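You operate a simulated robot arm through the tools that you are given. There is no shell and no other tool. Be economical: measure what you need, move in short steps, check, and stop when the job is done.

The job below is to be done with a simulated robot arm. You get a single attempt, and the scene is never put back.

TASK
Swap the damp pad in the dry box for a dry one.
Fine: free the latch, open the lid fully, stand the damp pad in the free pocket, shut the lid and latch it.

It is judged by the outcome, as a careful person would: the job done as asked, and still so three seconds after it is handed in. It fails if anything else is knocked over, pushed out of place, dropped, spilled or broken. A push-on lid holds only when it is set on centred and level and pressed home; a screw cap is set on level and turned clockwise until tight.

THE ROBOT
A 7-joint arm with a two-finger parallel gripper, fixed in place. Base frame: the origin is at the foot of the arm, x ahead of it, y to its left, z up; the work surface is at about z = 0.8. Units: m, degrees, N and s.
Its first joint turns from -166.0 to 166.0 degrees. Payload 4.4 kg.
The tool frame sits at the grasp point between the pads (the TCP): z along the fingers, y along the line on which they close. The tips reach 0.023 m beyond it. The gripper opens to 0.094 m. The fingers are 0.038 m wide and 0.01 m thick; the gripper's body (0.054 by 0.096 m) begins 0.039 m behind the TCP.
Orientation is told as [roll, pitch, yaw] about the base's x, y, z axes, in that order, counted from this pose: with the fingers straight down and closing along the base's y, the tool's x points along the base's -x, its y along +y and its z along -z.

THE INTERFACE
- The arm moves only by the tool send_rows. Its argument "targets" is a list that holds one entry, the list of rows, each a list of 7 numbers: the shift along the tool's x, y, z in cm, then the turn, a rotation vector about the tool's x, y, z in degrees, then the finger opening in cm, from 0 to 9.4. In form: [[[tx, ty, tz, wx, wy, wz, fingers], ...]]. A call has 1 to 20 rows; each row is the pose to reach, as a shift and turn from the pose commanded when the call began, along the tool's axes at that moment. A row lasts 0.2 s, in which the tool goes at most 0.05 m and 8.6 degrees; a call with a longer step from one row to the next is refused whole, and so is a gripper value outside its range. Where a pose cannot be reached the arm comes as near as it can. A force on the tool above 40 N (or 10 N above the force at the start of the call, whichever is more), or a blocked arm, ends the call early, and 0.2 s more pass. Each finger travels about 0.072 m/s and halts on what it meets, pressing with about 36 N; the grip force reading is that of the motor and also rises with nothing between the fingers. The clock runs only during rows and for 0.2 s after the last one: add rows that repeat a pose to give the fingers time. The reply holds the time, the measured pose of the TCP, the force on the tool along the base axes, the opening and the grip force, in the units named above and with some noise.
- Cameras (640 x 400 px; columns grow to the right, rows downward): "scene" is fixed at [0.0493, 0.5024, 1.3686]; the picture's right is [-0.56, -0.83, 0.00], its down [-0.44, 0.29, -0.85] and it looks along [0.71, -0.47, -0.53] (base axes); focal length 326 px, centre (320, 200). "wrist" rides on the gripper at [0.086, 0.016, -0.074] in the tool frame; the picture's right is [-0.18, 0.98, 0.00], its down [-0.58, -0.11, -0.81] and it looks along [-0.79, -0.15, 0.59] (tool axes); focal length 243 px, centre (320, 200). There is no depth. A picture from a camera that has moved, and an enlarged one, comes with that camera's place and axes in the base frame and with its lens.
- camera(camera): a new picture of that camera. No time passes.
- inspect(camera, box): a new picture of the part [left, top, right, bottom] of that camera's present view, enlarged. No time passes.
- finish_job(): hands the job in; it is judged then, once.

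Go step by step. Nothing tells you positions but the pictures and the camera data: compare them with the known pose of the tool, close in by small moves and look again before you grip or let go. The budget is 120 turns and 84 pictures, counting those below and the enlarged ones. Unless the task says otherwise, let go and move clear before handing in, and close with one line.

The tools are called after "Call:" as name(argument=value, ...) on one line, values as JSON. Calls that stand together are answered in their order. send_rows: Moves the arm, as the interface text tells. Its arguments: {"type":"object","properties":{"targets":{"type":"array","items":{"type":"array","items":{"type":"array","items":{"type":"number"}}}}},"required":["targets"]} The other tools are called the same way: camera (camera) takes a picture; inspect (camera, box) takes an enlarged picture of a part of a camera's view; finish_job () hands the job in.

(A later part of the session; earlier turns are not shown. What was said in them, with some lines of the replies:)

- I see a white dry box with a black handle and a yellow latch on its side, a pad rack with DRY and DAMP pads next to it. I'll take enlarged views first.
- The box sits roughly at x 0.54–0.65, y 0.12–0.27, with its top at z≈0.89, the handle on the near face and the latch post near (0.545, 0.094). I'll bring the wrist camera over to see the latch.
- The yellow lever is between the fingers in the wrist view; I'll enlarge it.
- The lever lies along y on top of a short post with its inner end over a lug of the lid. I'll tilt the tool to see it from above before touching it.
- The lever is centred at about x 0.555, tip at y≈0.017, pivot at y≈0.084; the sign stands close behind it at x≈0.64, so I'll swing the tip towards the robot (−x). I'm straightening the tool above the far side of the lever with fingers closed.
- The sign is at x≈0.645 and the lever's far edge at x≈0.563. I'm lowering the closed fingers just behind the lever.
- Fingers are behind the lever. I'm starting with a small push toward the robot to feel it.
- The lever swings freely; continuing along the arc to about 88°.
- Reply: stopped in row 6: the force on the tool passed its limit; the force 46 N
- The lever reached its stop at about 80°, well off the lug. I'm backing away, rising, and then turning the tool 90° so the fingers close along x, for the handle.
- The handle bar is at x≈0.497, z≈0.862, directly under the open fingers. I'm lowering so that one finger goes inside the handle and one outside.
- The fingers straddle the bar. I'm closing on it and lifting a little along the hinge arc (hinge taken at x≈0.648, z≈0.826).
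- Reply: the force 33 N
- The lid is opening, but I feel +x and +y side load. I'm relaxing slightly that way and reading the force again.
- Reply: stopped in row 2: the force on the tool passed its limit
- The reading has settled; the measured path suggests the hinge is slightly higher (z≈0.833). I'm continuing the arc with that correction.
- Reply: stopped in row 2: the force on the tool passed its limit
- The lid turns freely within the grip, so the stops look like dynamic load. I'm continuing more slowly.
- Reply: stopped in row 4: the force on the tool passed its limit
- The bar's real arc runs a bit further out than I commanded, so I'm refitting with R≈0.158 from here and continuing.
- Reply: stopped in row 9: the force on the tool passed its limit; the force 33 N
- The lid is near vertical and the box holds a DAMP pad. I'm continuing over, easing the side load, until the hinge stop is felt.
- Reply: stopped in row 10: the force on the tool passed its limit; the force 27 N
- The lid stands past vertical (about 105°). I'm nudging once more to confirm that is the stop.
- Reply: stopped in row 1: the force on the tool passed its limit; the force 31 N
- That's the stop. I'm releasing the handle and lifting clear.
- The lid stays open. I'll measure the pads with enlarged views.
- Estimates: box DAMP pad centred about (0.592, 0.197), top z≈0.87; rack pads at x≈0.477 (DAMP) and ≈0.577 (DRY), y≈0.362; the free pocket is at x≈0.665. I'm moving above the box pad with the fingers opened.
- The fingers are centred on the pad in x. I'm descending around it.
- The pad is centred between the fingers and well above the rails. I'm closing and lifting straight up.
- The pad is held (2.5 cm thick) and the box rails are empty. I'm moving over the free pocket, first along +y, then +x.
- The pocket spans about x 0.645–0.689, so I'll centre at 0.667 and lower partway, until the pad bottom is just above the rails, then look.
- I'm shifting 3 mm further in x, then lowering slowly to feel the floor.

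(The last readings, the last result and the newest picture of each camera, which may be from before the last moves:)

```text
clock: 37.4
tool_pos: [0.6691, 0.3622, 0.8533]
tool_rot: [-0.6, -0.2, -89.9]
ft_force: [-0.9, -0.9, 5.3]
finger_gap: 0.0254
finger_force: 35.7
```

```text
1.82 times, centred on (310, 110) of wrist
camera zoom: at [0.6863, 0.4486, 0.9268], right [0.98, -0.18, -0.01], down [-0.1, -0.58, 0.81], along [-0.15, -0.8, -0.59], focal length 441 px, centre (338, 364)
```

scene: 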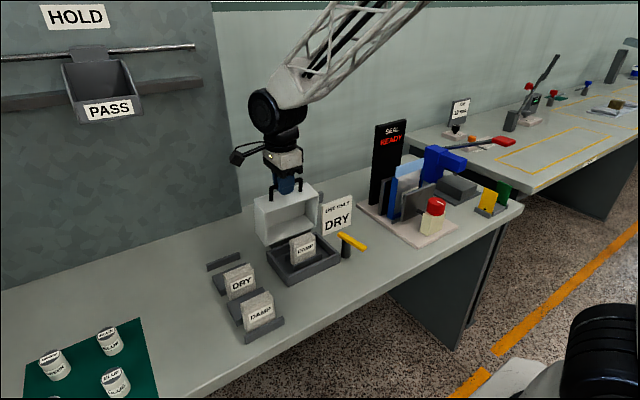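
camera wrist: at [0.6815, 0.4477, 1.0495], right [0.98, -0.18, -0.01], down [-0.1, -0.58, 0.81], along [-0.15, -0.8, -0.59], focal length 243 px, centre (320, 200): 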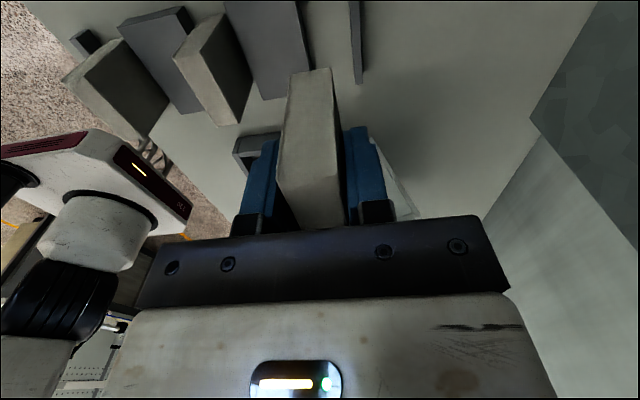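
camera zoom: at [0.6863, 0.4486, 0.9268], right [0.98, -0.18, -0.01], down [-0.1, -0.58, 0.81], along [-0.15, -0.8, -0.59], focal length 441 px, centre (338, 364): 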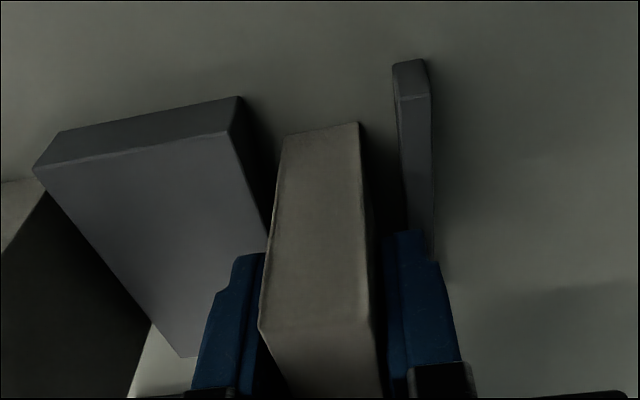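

Floor contact felt (5 N). I'm opening gently and rising straight up.

Call:
send_rows(targets=[[[0, 0, 0, 0, 0, 0, 2.8], [0, 0, 0, 0, 0, 0, 3.6], [0, 0, 0, 0, 0, 0, 4.0], [0, 0, 0, 0, 0, 0, 4.0], [0, 0, -2, 0, 0, 0, 4.0], [0, 0, -5, 0, 0, 0, 4.0], [0, 0, -9, 0, 0, 0, 4.5], [0, 0, -12, 0, 0, 0, 5]]])

Call:
inspect(camera="scene", box=[190, 190, 350, 330])

Call:
camera(camera="wrist")

```text
clock: 39.2
tool_pos: [0.6695, 0.3613, 0.9715]
tool_rot: [-0.6, -0.3, -90.0]
ft_force: [-0.1, 0.1, 0.4]
finger_gap: 0.0501
finger_force: 0.1
```

```text
2.86 times, centred on (270, 260) of scene
camera zoom: at [0.0493, 0.5024, 1.3686], right [-0.56, -0.83, 0.0], down [-0.44, 0.29, -0.85], along [0.71, -0.47, -0.53], focal length 931 px, centre (463, 29)
```

zoom: 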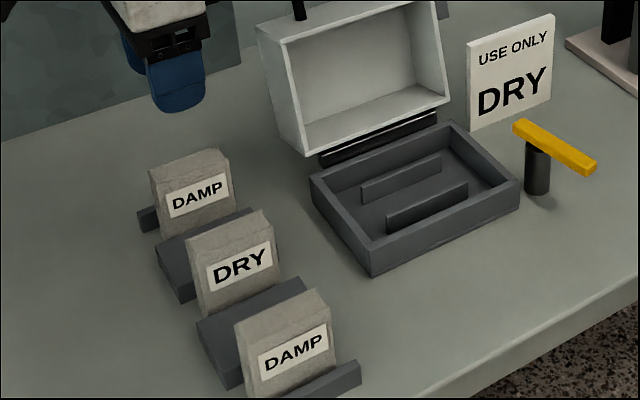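

```text
42 pictures are left
camera wrist: at [0.6861, 0.4478, 1.0455], right [0.98, -0.18, -0.01], down [-0.1, -0.58, 0.81], along [-0.15, -0.8, -0.59], focal length 243 px, centre (320, 200)
```

wrist: 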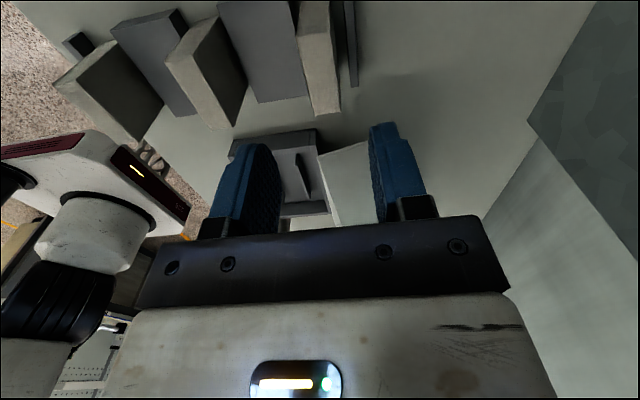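

The damp pad stands in the far pocket. The DRY pad's centre is about x≈0.575, y≈0.36; I'm moving above it and checking.

Call:
send_rows(targets=[[[0, -3, 0, 0, 0, 0, 5], [0, -6, 0, 0, 0, 0, 5], [0, -9.4, 0, 0, 0, 0, 5], [0, -9.4, 2.5, 0, 0, 0, 5], [0, -9.4, 5, 0, 0, 0, 5], [0, -9.4, 5, 0, 0, 0, 5]]])

Call:
camera(camera="wrist")

Call:
inspect(camera="scene", box=[190, 200, 300, 330])

```text
clock: 40.6
tool_pos: [0.5727, 0.3629, 0.9215]
tool_rot: [-0.6, -0.3, -89.9]
ft_force: [-0.3, 1.1, -0.4]
finger_gap: 0.05
finger_force: 0.0
```

```text
41 pictures are left
camera wrist: at [0.5899, 0.4486, 0.9957], right [0.98, -0.18, -0.01], down [-0.1, -0.58, 0.81], along [-0.15, -0.8, -0.59], focal length 243 px, centre (320, 200)
```

wrist: 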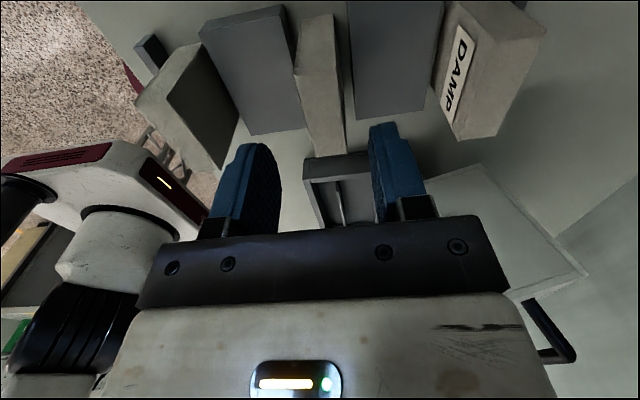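

```text
3.08 times, centred on (245, 265) of scene
camera zoom: at [0.0493, 0.5024, 1.3686], right [-0.56, -0.83, 0.0], down [-0.44, 0.29, -0.85], along [0.71, -0.47, -0.53], focal length 1002 px, centre (551, 0)
```

zoom: 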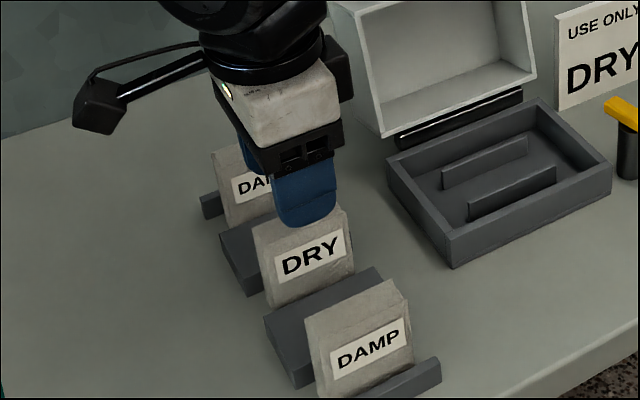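

I'm shifting 3 mm in x and lowering to just above the rack blocks.

Call:
send_rows(targets=[[[0, 0.3, 2, 0, 0, 0, 5], [0, 0.3, 4, 0, 0, 0, 5], [0, 0.3, 5.5, 0, 0, 0, 5], [0, 0.3, 6.4, 0, 0, 0, 5], [0, 0.3, 6.4, 0, 0, 0, 5]]])

Call:
camera(camera="wrist")

Call:
inspect(camera="scene", box=[190, 200, 300, 330])

```text
clock: 41.8
tool_pos: [0.5759, 0.3635, 0.8585]
tool_rot: [-0.6, -0.3, -89.9]
ft_force: [0.3, 0.0, -0.4]
finger_gap: 0.0505
finger_force: 0.2
```

```text
39 pictures are left
camera wrist: at [0.5936, 0.449, 0.9322], right [0.98, -0.18, -0.01], down [-0.1, -0.58, 0.81], along [-0.15, -0.8, -0.59], focal length 243 px, centre (320, 200)
```

wrist: 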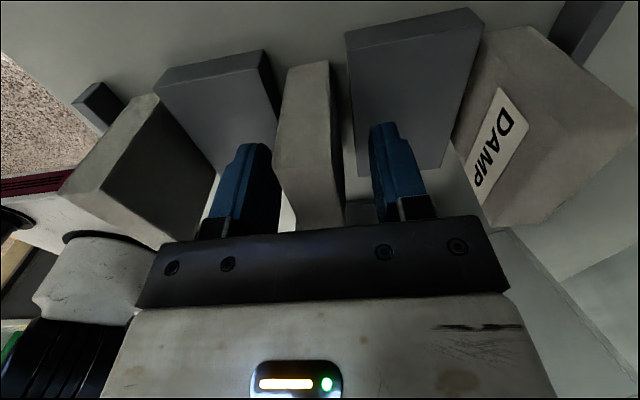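

```text
3.08 times, centred on (245, 265) of scene
camera zoom: at [0.0493, 0.5024, 1.3686], right [-0.56, -0.83, 0.0], down [-0.44, 0.29, -0.85], along [0.71, -0.47, -0.53], focal length 1002 px, centre (551, 0)
```

zoom: 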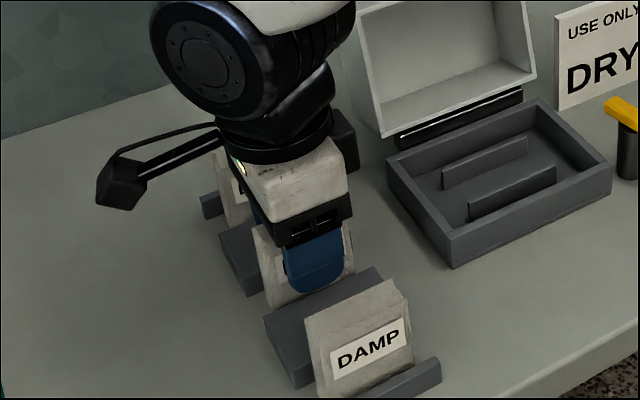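

The DRY pad sits well between the fingers. I'm closing, lifting, and carrying it back over the box.

Call:
send_rows(targets=[[[0, 0, 0, 0, 0, 0, 3.5], [0, 0, 0, 0, 0, 0, 2], [0, 0, 0, 0, 0, 0, 1], [0, 0, 0, 0, 0, 0, 1], [0, 0, -1, 0, 0, 0, 1], [0, 0, -3, 0, 0, 0, 1], [0, 0, -6, 0, 0, 0, 1], [0, 0, -9, 0, 0, 0, 1], [0, 0, -11.5, 0, 0, 0, 1], [-3.4, 0.4, -11.5, 0, 0, 0, 1], [-6.8, 0.8, -11.5, 0, 0, 0, 1], [-10.2, 1.2, -11.5, 0, 0, 0, 1], [-13.6, 1.4, -11.5, 0, 0, 0, 1], [-16.8, 1.4, -11.5, 0, 0, 0, 1], [-16.8, 1.4, -11.5, 0, 0, 0, 1]]])

Call:
inspect(camera="scene", box=[190, 180, 360, 330])

Call:
camera(camera="wrist")

```text
clock: 45.0
tool_pos: [0.5926, 0.1954, 0.9741]
tool_rot: [-0.6, -0.2, -90.0]
ft_force: [0.2, -0.2, 0.1]
finger_gap: 0.0255
finger_force: 35.9
```

```text
2.67 times, centred on (275, 255) of scene
camera zoom: at [0.0493, 0.5024, 1.3686], right [-0.56, -0.83, 0.0], down [-0.44, 0.29, -0.85], along [0.71, -0.47, -0.53], focal length 869 px, centre (440, 53)
```

zoom: 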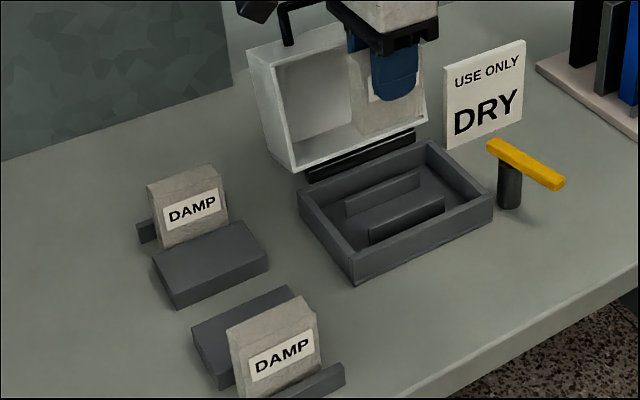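

```text
36 pictures are left
camera wrist: at [0.6102, 0.2814, 1.0486], right [0.98, -0.18, -0.01], down [-0.1, -0.58, 0.81], along [-0.15, -0.8, -0.59], focal length 243 px, centre (320, 200)
```

wrist: 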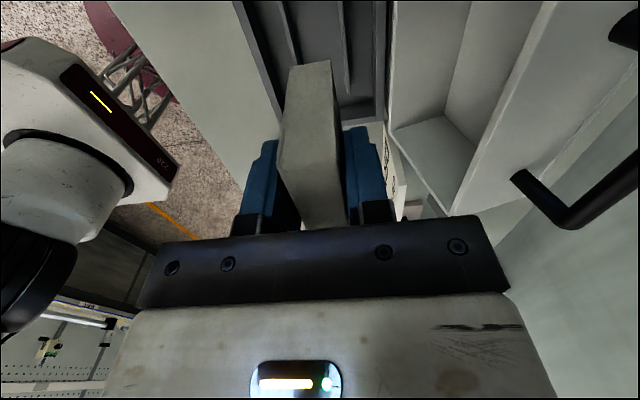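

I'm shifting 3 mm toward −x to match the old pad's position (x≈0.589) and lowering partway.

Call:
send_rows(targets=[[[0, -0.35, 2.5, 0, 0, 0, 1], [0, -0.35, 5, 0, 0, 0, 1], [0, -0.35, 7.5, 0, 0, 0, 1], [0, -0.35, 8.5, 0, 0, 0, 1], [0, -0.35, 8.5, 0, 0, 0, 1]]])

Call:
inspect(camera="scene", box=[260, 200, 350, 290])

Call:
inspect(camera="wrist", box=[180, 0, 440, 220])

```text
clock: 46.2
tool_pos: [0.59, 0.1952, 0.8919]
tool_rot: [-0.5, -0.2, -89.8]
ft_force: [0.5, -0.2, -0.1]
finger_gap: 0.0254
finger_force: 35.5
```

```text
4.44 times, centred on (305, 245) of scene
camera zoom: at [0.0493, 0.5024, 1.3686], right [-0.56, -0.83, 0.0], down [-0.44, 0.29, -0.85], along [0.71, -0.47, -0.53], focal length 1448 px, centre (387, 0)
```

zoom: 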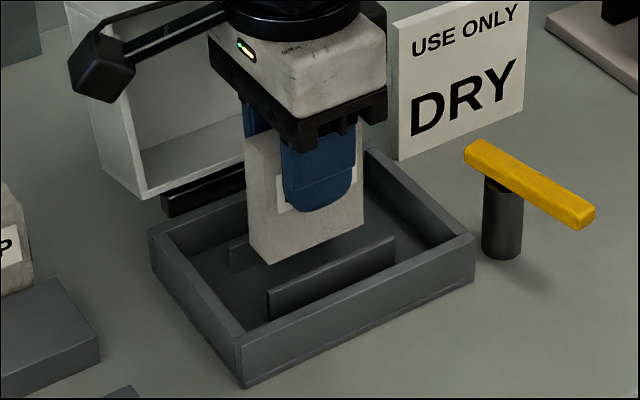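

```text
1.82 times, centred on (310, 110) of wrist
camera zoom: at [0.6066, 0.2818, 0.9655], right [0.98, -0.18, -0.01], down [-0.1, -0.58, 0.81], along [-0.15, -0.8, -0.59], focal length 441 px, centre (338, 364)
```

zoom: 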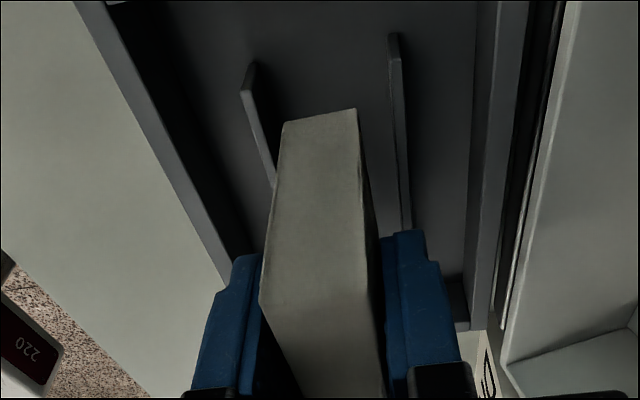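

Pad lined up between the two rails. I'm lowering slowly until floor contact (expected at TCP z≈0.863).

Call:
send_rows(targets=[[[0, 0, 0.8, 0, 0, 0, 1], [0, 0, 1.5, 0, 0, 0, 1], [0, 0, 2.1, 0, 0, 0, 1], [0, 0, 2.5, 0, 0, 0, 1], [0, 0, 2.7, 0, 0, 0, 1], [0, 0, 2.7, 0, 0, 0, 1]]])

Call:
inspect(camera="wrist", box=[180, 0, 440, 220])

```text
clock: 47.6
tool_pos: [0.5871, 0.1936, 0.8634]
tool_rot: [-0.5, -0.3, -90.0]
ft_force: [-2.5, -0.5, 16.3]
finger_gap: 0.0254
finger_force: 36.3
```

```text
1.82 times, centred on (310, 110) of wrist
camera zoom: at [0.6056, 0.2806, 0.9382], right [0.98, -0.18, -0.01], down [-0.1, -0.58, 0.81], along [-0.15, -0.8, -0.59], focal length 441 px, centre (338, 364)
```

zoom: 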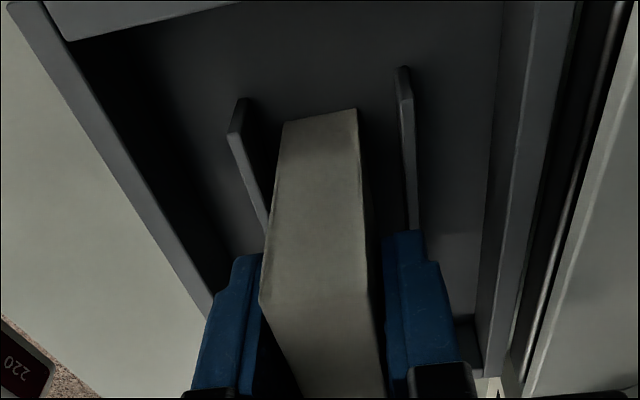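

Seated on the floor between the rails (16 N). I'm easing up 1 mm, releasing, and rising.

Call:
send_rows(targets=[[[0, 0, -0.15, 0, 0, 0, 1], [0, 0, -0.15, 0, 0, 0, 2.8], [0, 0, -0.15, 0, 0, 0, 3.6], [0, 0, -0.15, 0, 0, 0, 4.2], [0, 0, -0.15, 0, 0, 0, 4.2], [0, 0, -2, 0, 0, 0, 4.2], [0, 0, -5, 0, 0, 0, 4.2], [0, 0, -9, 0, 0, 0, 4.2], [0, 0, -13, 0, 0, 0, 4], [0, 0, -17, 0, 0, 0, 3], [0, 0, -20, 0, 0, 0, 3]]])

Call:
inspect(camera="scene", box=[190, 150, 360, 330])

```text
clock: 50.0
tool_pos: [0.5928, 0.1966, 1.0598]
tool_rot: [-0.7, -0.4, -90.0]
ft_force: [0.7, 0.6, -0.6]
finger_gap: 0.0301
finger_force: 0.0
```

```text
2.22 times, centred on (275, 240) of scene
camera zoom: at [0.0493, 0.5024, 1.3686], right [-0.56, -0.83, 0.0], down [-0.44, 0.29, -0.85], along [0.71, -0.47, -0.53], focal length 724 px, centre (420, 111)
```

zoom: 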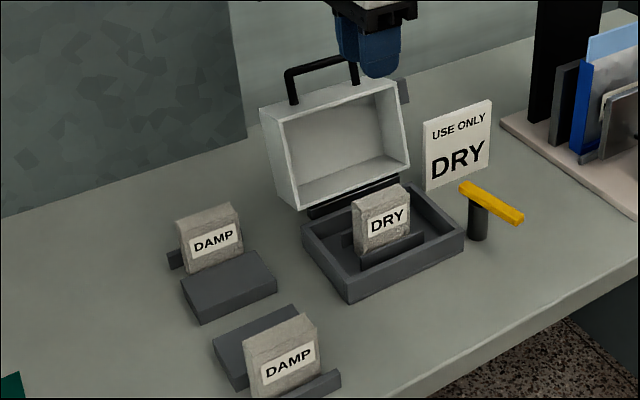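

The DRY pad stands in the box. Now I'll go back over the open lid's handle and lower the open fingers astride the bar.

Call:
send_rows(targets=[[[0, 4, -1, 0, 0, 0, 3], [0, 8, -1, 0, 0, 0, 3], [0, 12.5, -1, 0, 0, 0, 3], [0, 12.5, 1.5, 0, 0, 0, 3], [0, 12.5, 4, 0, 0, 0, 3], [0, 12.5, 6, 0, 0, 0, 3], [0, 12.5, 7.3, 0, 0, 0, 3], [0, 12.5, 7.3, 0, 0, 0, 3]]])

Call:
camera(camera="wrist")

Call:
inspect(camera="scene", box=[220, 130, 340, 250])

```text
clock: 51.8
tool_pos: [0.7174, 0.1933, 0.9893]
tool_rot: [-0.5, -0.3, -89.9]
ft_force: [0.4, -0.4, -0.3]
finger_gap: 0.0299
finger_force: 0.0
```

```text
31 pictures are left
camera wrist: at [0.7336, 0.28, 1.0629], right [0.98, -0.18, -0.01], down [-0.1, -0.58, 0.81], along [-0.15, -0.8, -0.59], focal length 243 px, centre (320, 200)
```

wrist: 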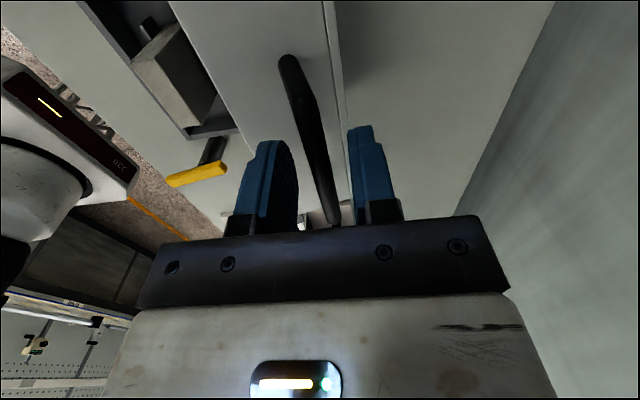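

```text
3.33 times, centred on (280, 190) of scene
camera zoom: at [0.0493, 0.5024, 1.3686], right [-0.56, -0.83, 0.0], down [-0.44, 0.29, -0.85], along [0.71, -0.47, -0.53], focal length 1086 px, centre (453, 233)
```

zoom: 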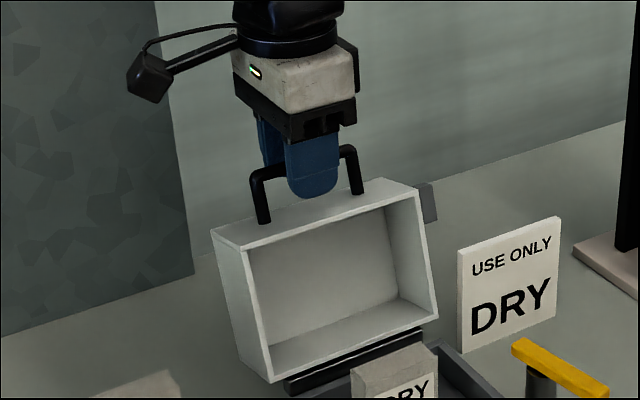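

The bar lies between the fingers. I'm lowering the last 3 mm, gripping, and bringing the lid back along the arc.

Call:
send_rows(targets=[[[0.2, 0, 0.3, 0, 0, 0, 3], [0.2, 0, 0.3, 0, 0, 0, 1.5], [0.2, 0, 0.3, 0, 0, 0, 0], [0.2, 0, 0.3, 0, 0, 0, 0], [0.2, -0.4, 0.15, 0, 0, 0, 0], [0.2, -0.85, -0.04, 0, 0, 0, 0], [0.2, -1.63, -0.3, 0, 0, 0, 0], [0.2, -2.43, -0.52, 0, 0, 0, 0], [0.2, -3.23, -0.7, 0, 0, 0, 0], [0.2, -4.05, -0.84, 0, 0, 0, 0], [0.2, -4.87, -0.93, 0, 0, 0, 0], [0.2, -5.7, -0.98, 0, 0, 0, 0], [0.2, -6.53, -0.99, 0, 0, 0, 0], [0.2, -7.35, -0.95, 0, 0, 0, 0]]])

```text
clock: 53.8
tool_pos: [0.6871, 0.1972, 0.9958]
tool_rot: [-0.5, -0.4, -90.1]
ft_force: [0.1, -10.4, 1.3]
finger_gap: 0.0094
finger_force: 45.3
stopped in row 9: the force on the tool passed its limit (the readings are from after the stop); the commanded pose is now the measured one
```

Call:
send_rows(targets=[[[-0.1, -0.35, -0.07, 0, 0, 0, 0], [-0.1, -0.73, -0.13, 0, 0, 0, 0], [-0.1, -1.54, -0.23, 0, 0, 0, 0], [-0.1, -2.36, -0.28, 0, 0, 0, 0], [-0.1, -3.19, -0.3, 0, 0, 0, 0], [-0.1, -4.01, -0.27, 0, 0, 0, 0], [-0.1, -4.83, -0.2, 0, 0, 0, 0], [-0.1, -5.64, -0.08, 0, 0, 0, 0], [-0.1, -6.45, 0.07, 0, 0, 0, 0], [-0.1, -7.24, 0.27, 0, 0, 0, 0], [-0.1, -8.03, 0.51, 0, 0, 0, 0], [-0.1, -8.8, 0.79, 0, 0, 0, 0], [-0.1, -9.56, 1.11, 0, 0, 0, 0], [-0.1, -10.3, 1.48, 0, 0, 0, 0], [-0.1, -11.02, 1.87, 0, 0, 0, 0]]])

```text
clock: 57.1
tool_pos: [0.578, 0.1952, 0.9791]
tool_rot: [-0.5, -0.2, -89.9]
ft_force: [-2.1, -6.2, 3.4]
finger_gap: 0.0095
finger_force: 45.5
stopped in row 15: the force on the tool passed its limit (the readings are from after the stop); the commanded pose is now the measured one
```

Call:
send_rows(targets=[[[0, -0.7, 0.43, 0, 0, 0, 0], [0, -1.39, 0.9, 0, 0, 0, 0], [0, -2.04, 1.4, 0, 0, 0, 0], [0, -2.67, 1.94, 0, 0, 0, 0], [0, -3.27, 2.51, 0, 0, 0, 0], [0, -3.84, 3.11, 0, 0, 0, 0], [0, -4.38, 3.74, 0, 0, 0, 0], [0, -4.88, 4.4, 0, 0, 0, 0], [0, -5.35, 5.08, 0, 0, 0, 0], [0, -5.78, 5.78, 0, 0, 0, 0], [0, -6.18, 6.51, 0, 0, 0, 0], [0, -6.53, 7.26, 0, 0, 0, 0]]])

Call:
inspect(camera="scene", box=[220, 150, 400, 300])

```text
clock: 59.7
tool_pos: [0.5112, 0.1957, 0.9064]
tool_rot: [-0.4, -0.4, -90.0]
ft_force: [9.7, -17.0, -3.4]
finger_gap: 0.0098
finger_force: 45.3
```

```text
2.67 times, centred on (310, 225) of scene
camera zoom: at [0.0493, 0.5024, 1.3686], right [-0.56, -0.83, 0.0], down [-0.44, 0.29, -0.85], along [0.71, -0.47, -0.53], focal length 869 px, centre (347, 133)
```

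zoom: 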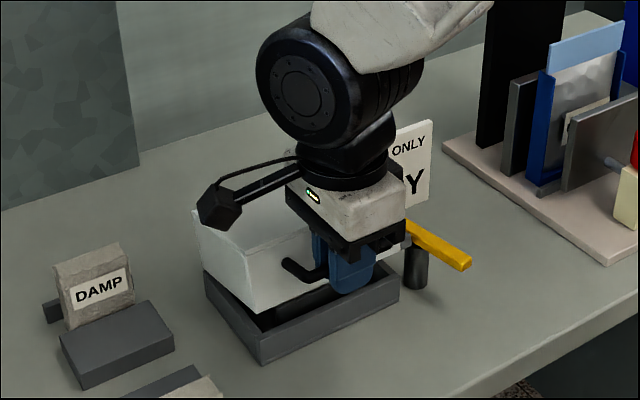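

Call:
send_rows(targets=[[[-0.1, -0.32, 0.76, 0, 0, 0, 0], [-0.1, -0.59, 1.54, 0, 0, 0, 0], [-0.1, -0.83, 2.34, 0, 0, 0, 0], [-0.1, -1.02, 3.14, 0, 0, 0, 0], [-0.1, -1.13, 3.68, 0, 0, 0, 0], [-0.1, -1.13, 3.75, 0, 0, 0, 0]]])

Call:
inspect(camera="scene", box=[250, 170, 400, 300])

```text
clock: 61.0
tool_pos: [0.5001, 0.1936, 0.8715]
tool_rot: [-0.3, -0.3, -89.9]
ft_force: [-10.2, 0.3, 17.4]
finger_gap: 0.0096
finger_force: 45.3
stopped in row 6: the force on the tool passed its limit (the readings are from after the stop); the commanded pose is now the measured one
```

```text
3.08 times, centred on (325, 235) of scene
camera zoom: at [0.0493, 0.5024, 1.3686], right [-0.56, -0.83, 0.0], down [-0.44, 0.29, -0.85], along [0.71, -0.47, -0.53], focal length 1002 px, centre (305, 92)
```

zoom: 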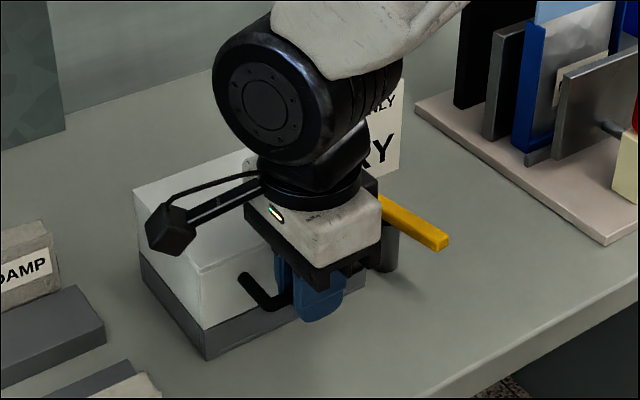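

The lid is shut against the base. I'm releasing the handle and rising.

Call:
send_rows(targets=[[[0, 0, 0, 0, 0, 0, 1.5], [0, 0, 0, 0, 0, 0, 3], [0, 0, 0, 0, 0, 0, 3], [0, 0, -2, 0, 0, 0, 3], [0, 0, -5, 0, 0, 0, 3], [0, 0, -9, 0, 0, 0, 2], [0, 0, -13, 0, 0, 0, 0]]])

Call:
inspect(camera="scene", box=[250, 170, 400, 300])

Call:
inspect(camera="wrist", box=[260, 0, 520, 220])

```text
clock: 62.6
tool_pos: [0.5018, 0.1939, 0.9994]
tool_rot: [-0.5, -0.2, -90.0]
ft_force: [-0.7, 0.5, 0.3]
finger_gap: 0.0002
finger_force: 36.0
```

```text
3.08 times, centred on (325, 235) of scene
camera zoom: at [0.0493, 0.5024, 1.3686], right [-0.56, -0.83, 0.0], down [-0.44, 0.29, -0.85], along [0.71, -0.47, -0.53], focal length 1002 px, centre (305, 92)
```

zoom: 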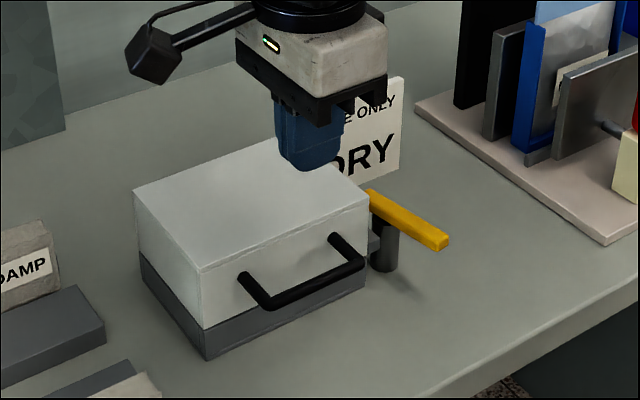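

```text
1.82 times, centred on (390, 110) of wrist
camera zoom: at [0.5188, 0.2805, 1.0739], right [0.98, -0.18, -0.01], down [-0.1, -0.58, 0.81], along [-0.15, -0.8, -0.59], focal length 441 px, centre (193, 364)
```

zoom: 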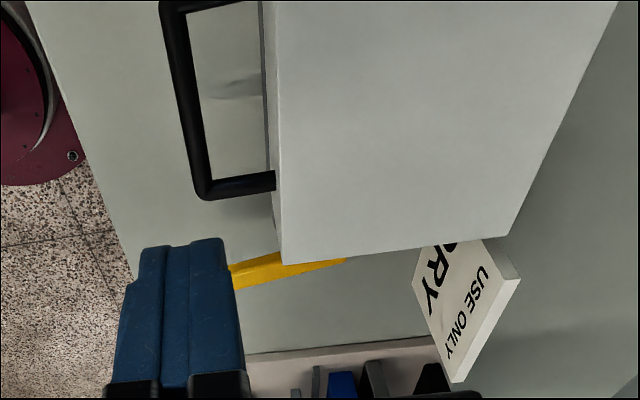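

The lid is shut with its lug back beside the post. Now I'll turn the tool back and place the closed fingers on the +y side of the lever, to sweep it back.

Call:
send_rows(targets=[[[-0.8, 0, 0, 0, 0, -8.2, 0], [-1.6, 0, 0, 0, 0, -16.4, 0], [-2.4, 0, 0, 0, 0, -24.6, 0], [-3.2, 0, 0, 0, 0, -32.8, 0], [-4, 0, 0, 0, 0, -41, 0], [-4.8, 0, 0, 0, 0, -49.2, 0], [-5.6, -0.1, 0, 0, 0, -57.4, 0], [-6.4, -0.2, 0, 0, 0, -65.6, 0], [-7.2, -0.3, 0, 0, 0, -73.8, 0], [-8, -0.3, 0, 0, 0, -82, 0], [-8.6, -0.4, 0, 0, 0, -90, 0], [-8.6, -0.4, 0, 0, 0, -90, 0]]])

Call:
camera(camera="wrist")

Call:
inspect(camera="scene", box=[280, 170, 400, 280])

```text
clock: 65.2
tool_pos: [0.4971, 0.1084, 1.0018]
tool_rot: [-0.3, 0.5, 0.1]
ft_force: [0.1, 0.7, 0.3]
finger_gap: 0.0001
finger_force: 35.8
```

```text
25 pictures are left
camera wrist: at [0.4109, 0.1244, 1.0766], right [0.18, 0.98, -0.01], down [0.59, -0.1, 0.8], along [0.79, -0.15, -0.6], focal length 243 px, centre (320, 200)
```

wrist: 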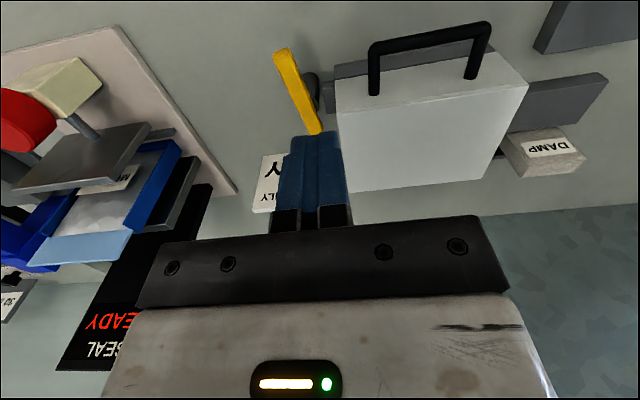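

```text
3.64 times, centred on (340, 225) of scene
camera zoom: at [0.0493, 0.5024, 1.3686], right [-0.56, -0.83, 0.0], down [-0.44, 0.29, -0.85], along [0.71, -0.47, -0.53], focal length 1185 px, centre (247, 109)
```

zoom: 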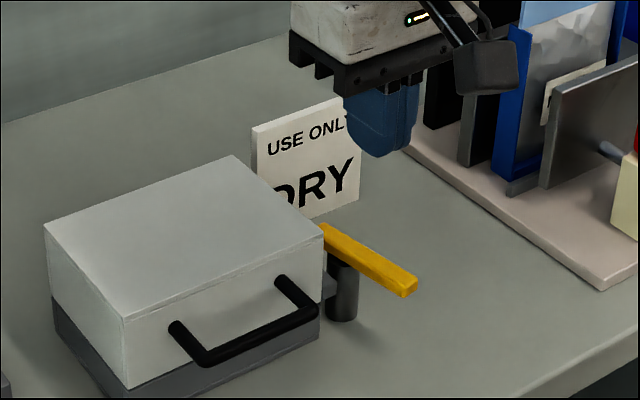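

The lever lies from about (0.497, 0.072) to its pivot. The fingers are clear on its +y side, so I'm lowering them.

Call:
send_rows(targets=[[[0, 0, 4, 0, 0, 0, 0], [0, 0, 8, 0, 0, 0, 0], [0, 0, 11, 0, 0, 0, 0], [0, 0, 13.5, 0, 0, 0, 0], [0, 0, 15, 0, 0, 0, 0], [0, 0, 15.8, 0, 0, 0, 0], [0, 0, 15.8, 0, 0, 0, 0]]])

Call:
inspect(camera="scene", box=[280, 170, 400, 280])

Call:
camera(camera="wrist")

```text
clock: 66.7
tool_pos: [0.4973, 0.1101, 0.8476]
tool_rot: [-0.2, 0.2, 0.1]
ft_force: [-4.5, -1.9, 16.5]
finger_gap: 0.0001
finger_force: 36.2
stopped in row 7: the force on the tool passed its limit (the readings are from after the stop); the commanded pose is now the measured one
```

```text
3.64 times, centred on (340, 225) of scene
camera zoom: at [0.0493, 0.5024, 1.3686], right [-0.56, -0.83, 0.0], down [-0.44, 0.29, -0.85], along [0.71, -0.47, -0.53], focal length 1185 px, centre (247, 109)
```

zoom: 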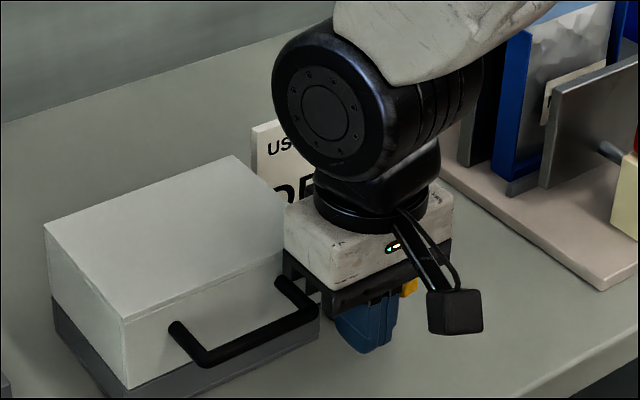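

```text
22 pictures are left
camera wrist: at [0.4107, 0.1258, 0.9226], right [0.18, 0.98, 0.0], down [0.58, -0.1, 0.8], along [0.79, -0.15, -0.59], focal length 243 px, centre (320, 200)
```

wrist: 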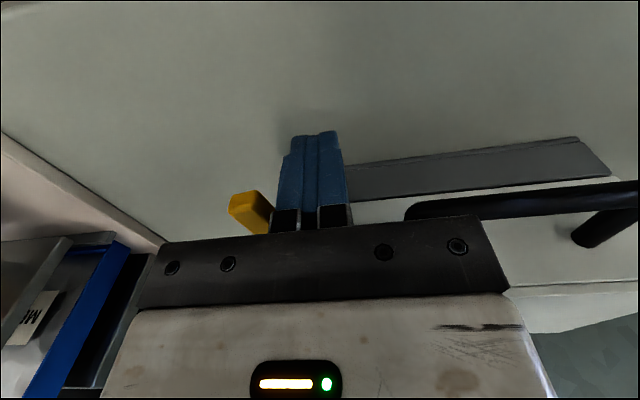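

The gripper's palm touched the handle's end lightly. I'm rising 2 mm, sliding toward −y off the handle, then regaining the height.

Call:
send_rows(targets=[[[0, 0, -0.25, 0, 0, 0, 0], [0, -0.6, -0.25, 0, 0, 0, 0], [0, -1.3, -0.25, 0, 0, 0, 0], [0, -1.8, -0.25, 0, 0, 0, 0], [0, -1.8, 0.1, 0, 0, 0, 0], [0, -1.8, 0.4, 0, 0, 0, 0], [0, -1.8, 0.4, 0, 0, 0, 0]]])

Call:
inspect(camera="scene", box=[280, 170, 400, 280])

```text
clock: 68.2
tool_pos: [0.4972, 0.0909, 0.8428]
tool_rot: [-0.1, 0.2, 0.1]
ft_force: [0.3, 0.8, -0.2]
finger_gap: 0.0
finger_force: 36.3
```

```text
3.64 times, centred on (340, 225) of scene
camera zoom: at [0.0493, 0.5024, 1.3686], right [-0.56, -0.83, 0.0], down [-0.44, 0.29, -0.85], along [0.71, -0.47, -0.53], focal length 1185 px, centre (247, 109)
```

zoom: 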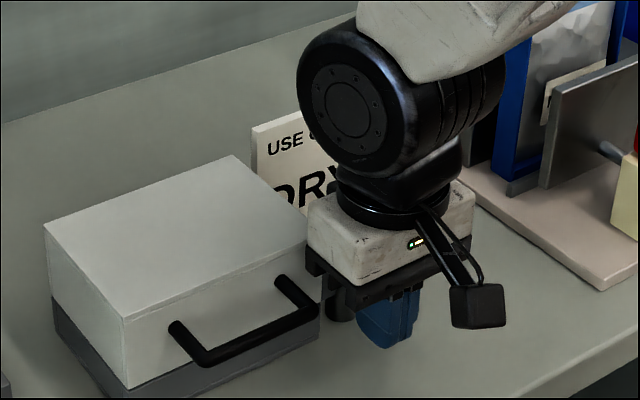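

Clear and at lever height. I'm sweeping the lever back along its arc.

Call:
send_rows(targets=[[[-0.3, -0.5, 0, 0, 0, 0, 0], [-0.6, -1.0, 0, 0, 0, 0, 0], [-0.65, -1.7, 0, 0, 0, 0, 0], [-0.7, -2.3, 0, 0, 0, 0, 0], [-0.9, -3.0, 0, 0, 0, 0, 0], [-1.2, -3.6, 0, 0, 0, 0, 0], [-1.6, -4.2, 0, 0, 0, 0, 0], [-2.1, -4.8, 0, 0, 0, 0, 0], [-2.6, -5.3, 0, 0, 0, 0, 0]]])

Call:
inspect(camera="scene", box=[280, 170, 400, 280])

```text
clock: 70.2
tool_pos: [0.5221, 0.0397, 0.8424]
tool_rot: [-0.2, 0.4, 0.1]
ft_force: [-6.3, 3.9, 1.4]
finger_gap: 0.0
finger_force: 35.8
```

```text
3.64 times, centred on (340, 225) of scene
camera zoom: at [0.0493, 0.5024, 1.3686], right [-0.56, -0.83, 0.0], down [-0.44, 0.29, -0.85], along [0.71, -0.47, -0.53], focal length 1185 px, centre (247, 109)
```

zoom: 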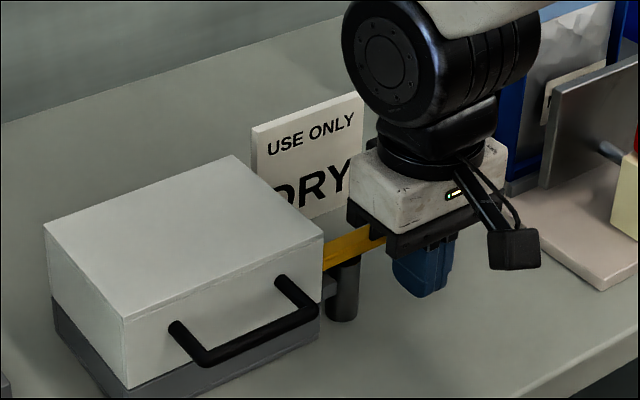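

The lever is nearly back. I'm pressing on in small steps until it stops or lies along y again.

Call:
send_rows(targets=[[[-0.3, -0.2, 0, 0, 0, 0, 0], [-0.6, -0.4, 0, 0, 0, 0, 0], [-0.8, -0.5, 0, 0, 0, 0, 0], [-0.8, -0.5, 0, 0, 0, 0, 0]]])

Call:
inspect(camera="scene", box=[280, 170, 400, 280])

```text
clock: 70.7
tool_pos: [0.5216, 0.0386, 0.8414]
tool_rot: [-0.3, 0.6, 0.3]
ft_force: [-14.6, 0.8, 3.7]
finger_gap: 0.0
finger_force: 35.7
stopped in row 2: the force on the tool passed its limit (the readings are from after the stop); the commanded pose is now the measured one
```

```text
3.64 times, centred on (340, 225) of scene
camera zoom: at [0.0493, 0.5024, 1.3686], right [-0.56, -0.83, 0.0], down [-0.44, 0.29, -0.85], along [0.71, -0.47, -0.53], focal length 1185 px, centre (247, 109)
```

zoom: 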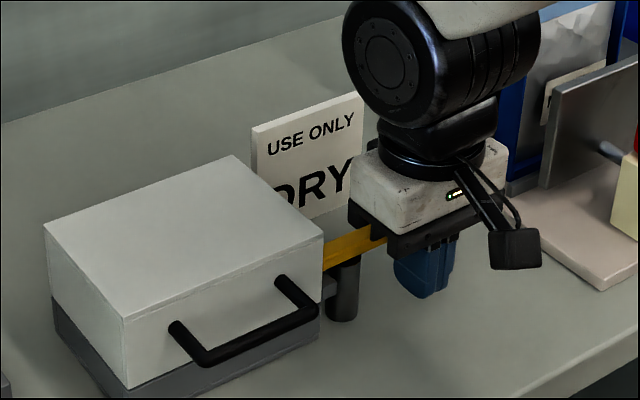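

It met a firm stop. I'm backing off and comparing with the original latched view.

Call:
send_rows(targets=[[[1.5, 0, 0, 0, 0, 0, 0], [4, 0, 0, 0, 0, 0, 0], [5, 0, -4, 0, 0, 0, 0], [6, 0, -8, 0, 0, 0, 0], [8, 2, -12, 0, 0, 0, 0], [11, 5, -15, 0, 0, 0, 0], [12, 7, -16, 0, 0, 0, 0]]])

Call:
inspect(camera="scene", box=[190, 180, 390, 350])

Call:
inspect(camera="scene", box=[310, 200, 380, 270])

Call:
camera(camera="wrist")

```text
refused: row 6 steps farther than a row can; nothing moved
```

```text
2.35 times, centred on (290, 265) of scene
camera zoom: at [0.0493, 0.5024, 1.3686], right [-0.56, -0.83, 0.0], down [-0.44, 0.29, -0.85], along [0.71, -0.47, -0.53], focal length 767 px, centre (391, 47)
```

zoom: 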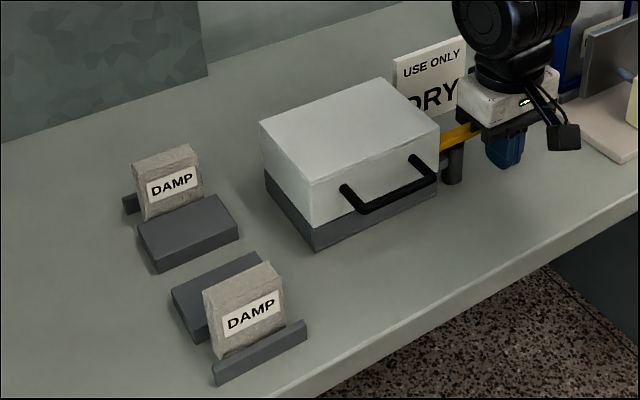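

```text
5.71 times, centred on (345, 235) of scene
camera zoom: at [0.0493, 0.5024, 1.3686], right [-0.56, -0.83, 0.0], down [-0.44, 0.29, -0.85], along [0.71, -0.47, -0.53], focal length 1862 px, centre (177, 0)
```

zoom: 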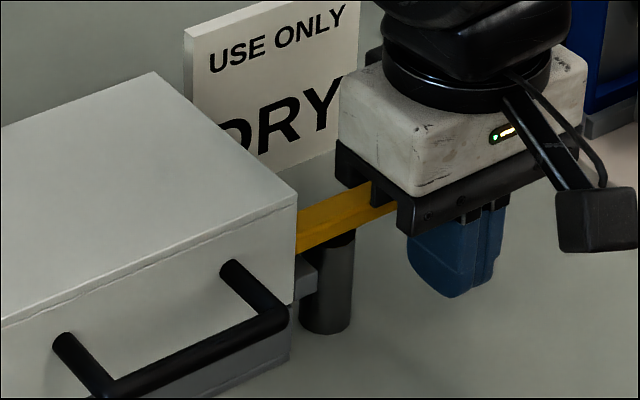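

```text
16 pictures are left
camera wrist: at [0.4365, 0.0536, 0.9174], right [0.18, 0.98, -0.01], down [0.59, -0.1, 0.8], along [0.79, -0.15, -0.6], focal length 243 px, centre (320, 200)
```

wrist: 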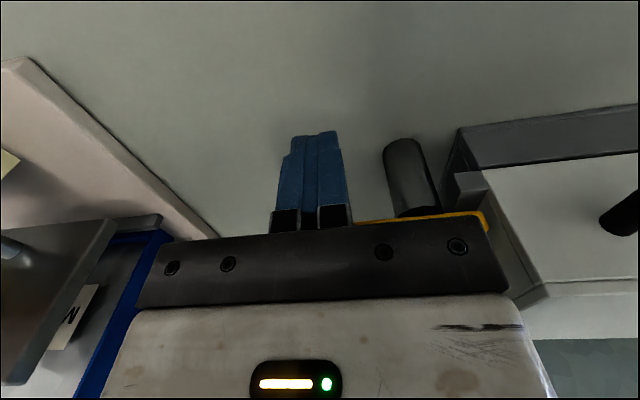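

I'm backing off with shorter steps.

Call:
send_rows(targets=[[[1.5, 0, 0, 0, 0, 0, 0], [4, 0, 0, 0, 0, 0, 0], [5, 0, -4, 0, 0, 0, 0], [6, 0, -8, 0, 0, 0, 0], [8, 1, -12, 0, 0, 0, 0], [10, 3.5, -15, 0, 0, 0, 0], [12, 6, -16, 0, 0, 0, 0], [12, 6, -16, 0, 0, 0, 0]]])

Call:
inspect(camera="scene", box=[190, 180, 390, 350])

Call:
inspect(camera="wrist", box=[230, 90, 410, 210])

```text
clock: 72.5
tool_pos: [0.403, 0.0948, 1.0032]
tool_rot: [-0.3, 0.4, 0.1]
ft_force: [-0.2, -0.3, -0.1]
finger_gap: 0.0
finger_force: 35.9
```

```text
2.35 times, centred on (290, 265) of scene
camera zoom: at [0.0493, 0.5024, 1.3686], right [-0.56, -0.83, 0.0], down [-0.44, 0.29, -0.85], along [0.71, -0.47, -0.53], focal length 767 px, centre (391, 47)
```

zoom: 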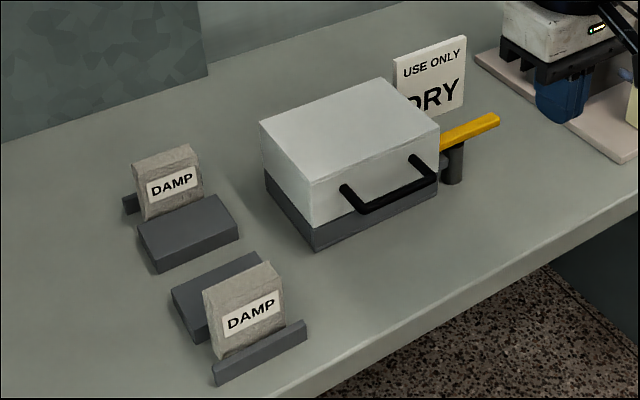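

```text
3.33 times, centred on (320, 150) of wrist
camera zoom: at [0.3175, 0.1112, 1.079], right [0.18, 0.98, -0.01], down [0.59, -0.1, 0.8], along [0.79, -0.15, -0.6], focal length 809 px, centre (320, 367)
```

zoom: 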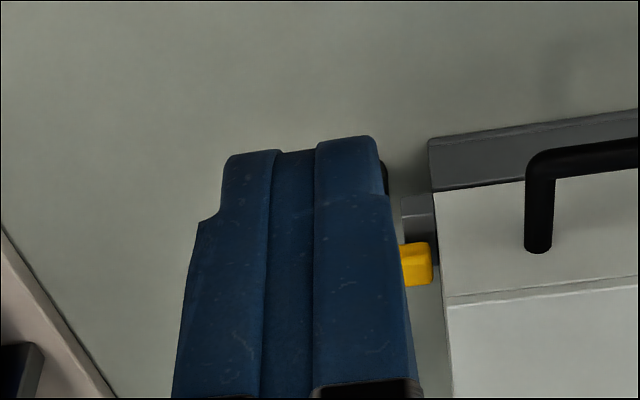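

The lever's tip and the lid's corners are at the same pixels as in the original latched view. The DRY pad is in the box, the damp one stands in the formerly free pocket, and the arm is clear.

Call:
finish_job()

```text
The job is handed in.
```

The damp pad from the box now stands in the pocket that was free, and the dry pad is in its place. The lid is shut, and the latch lever is back where it was at the start, over the lid's lug.
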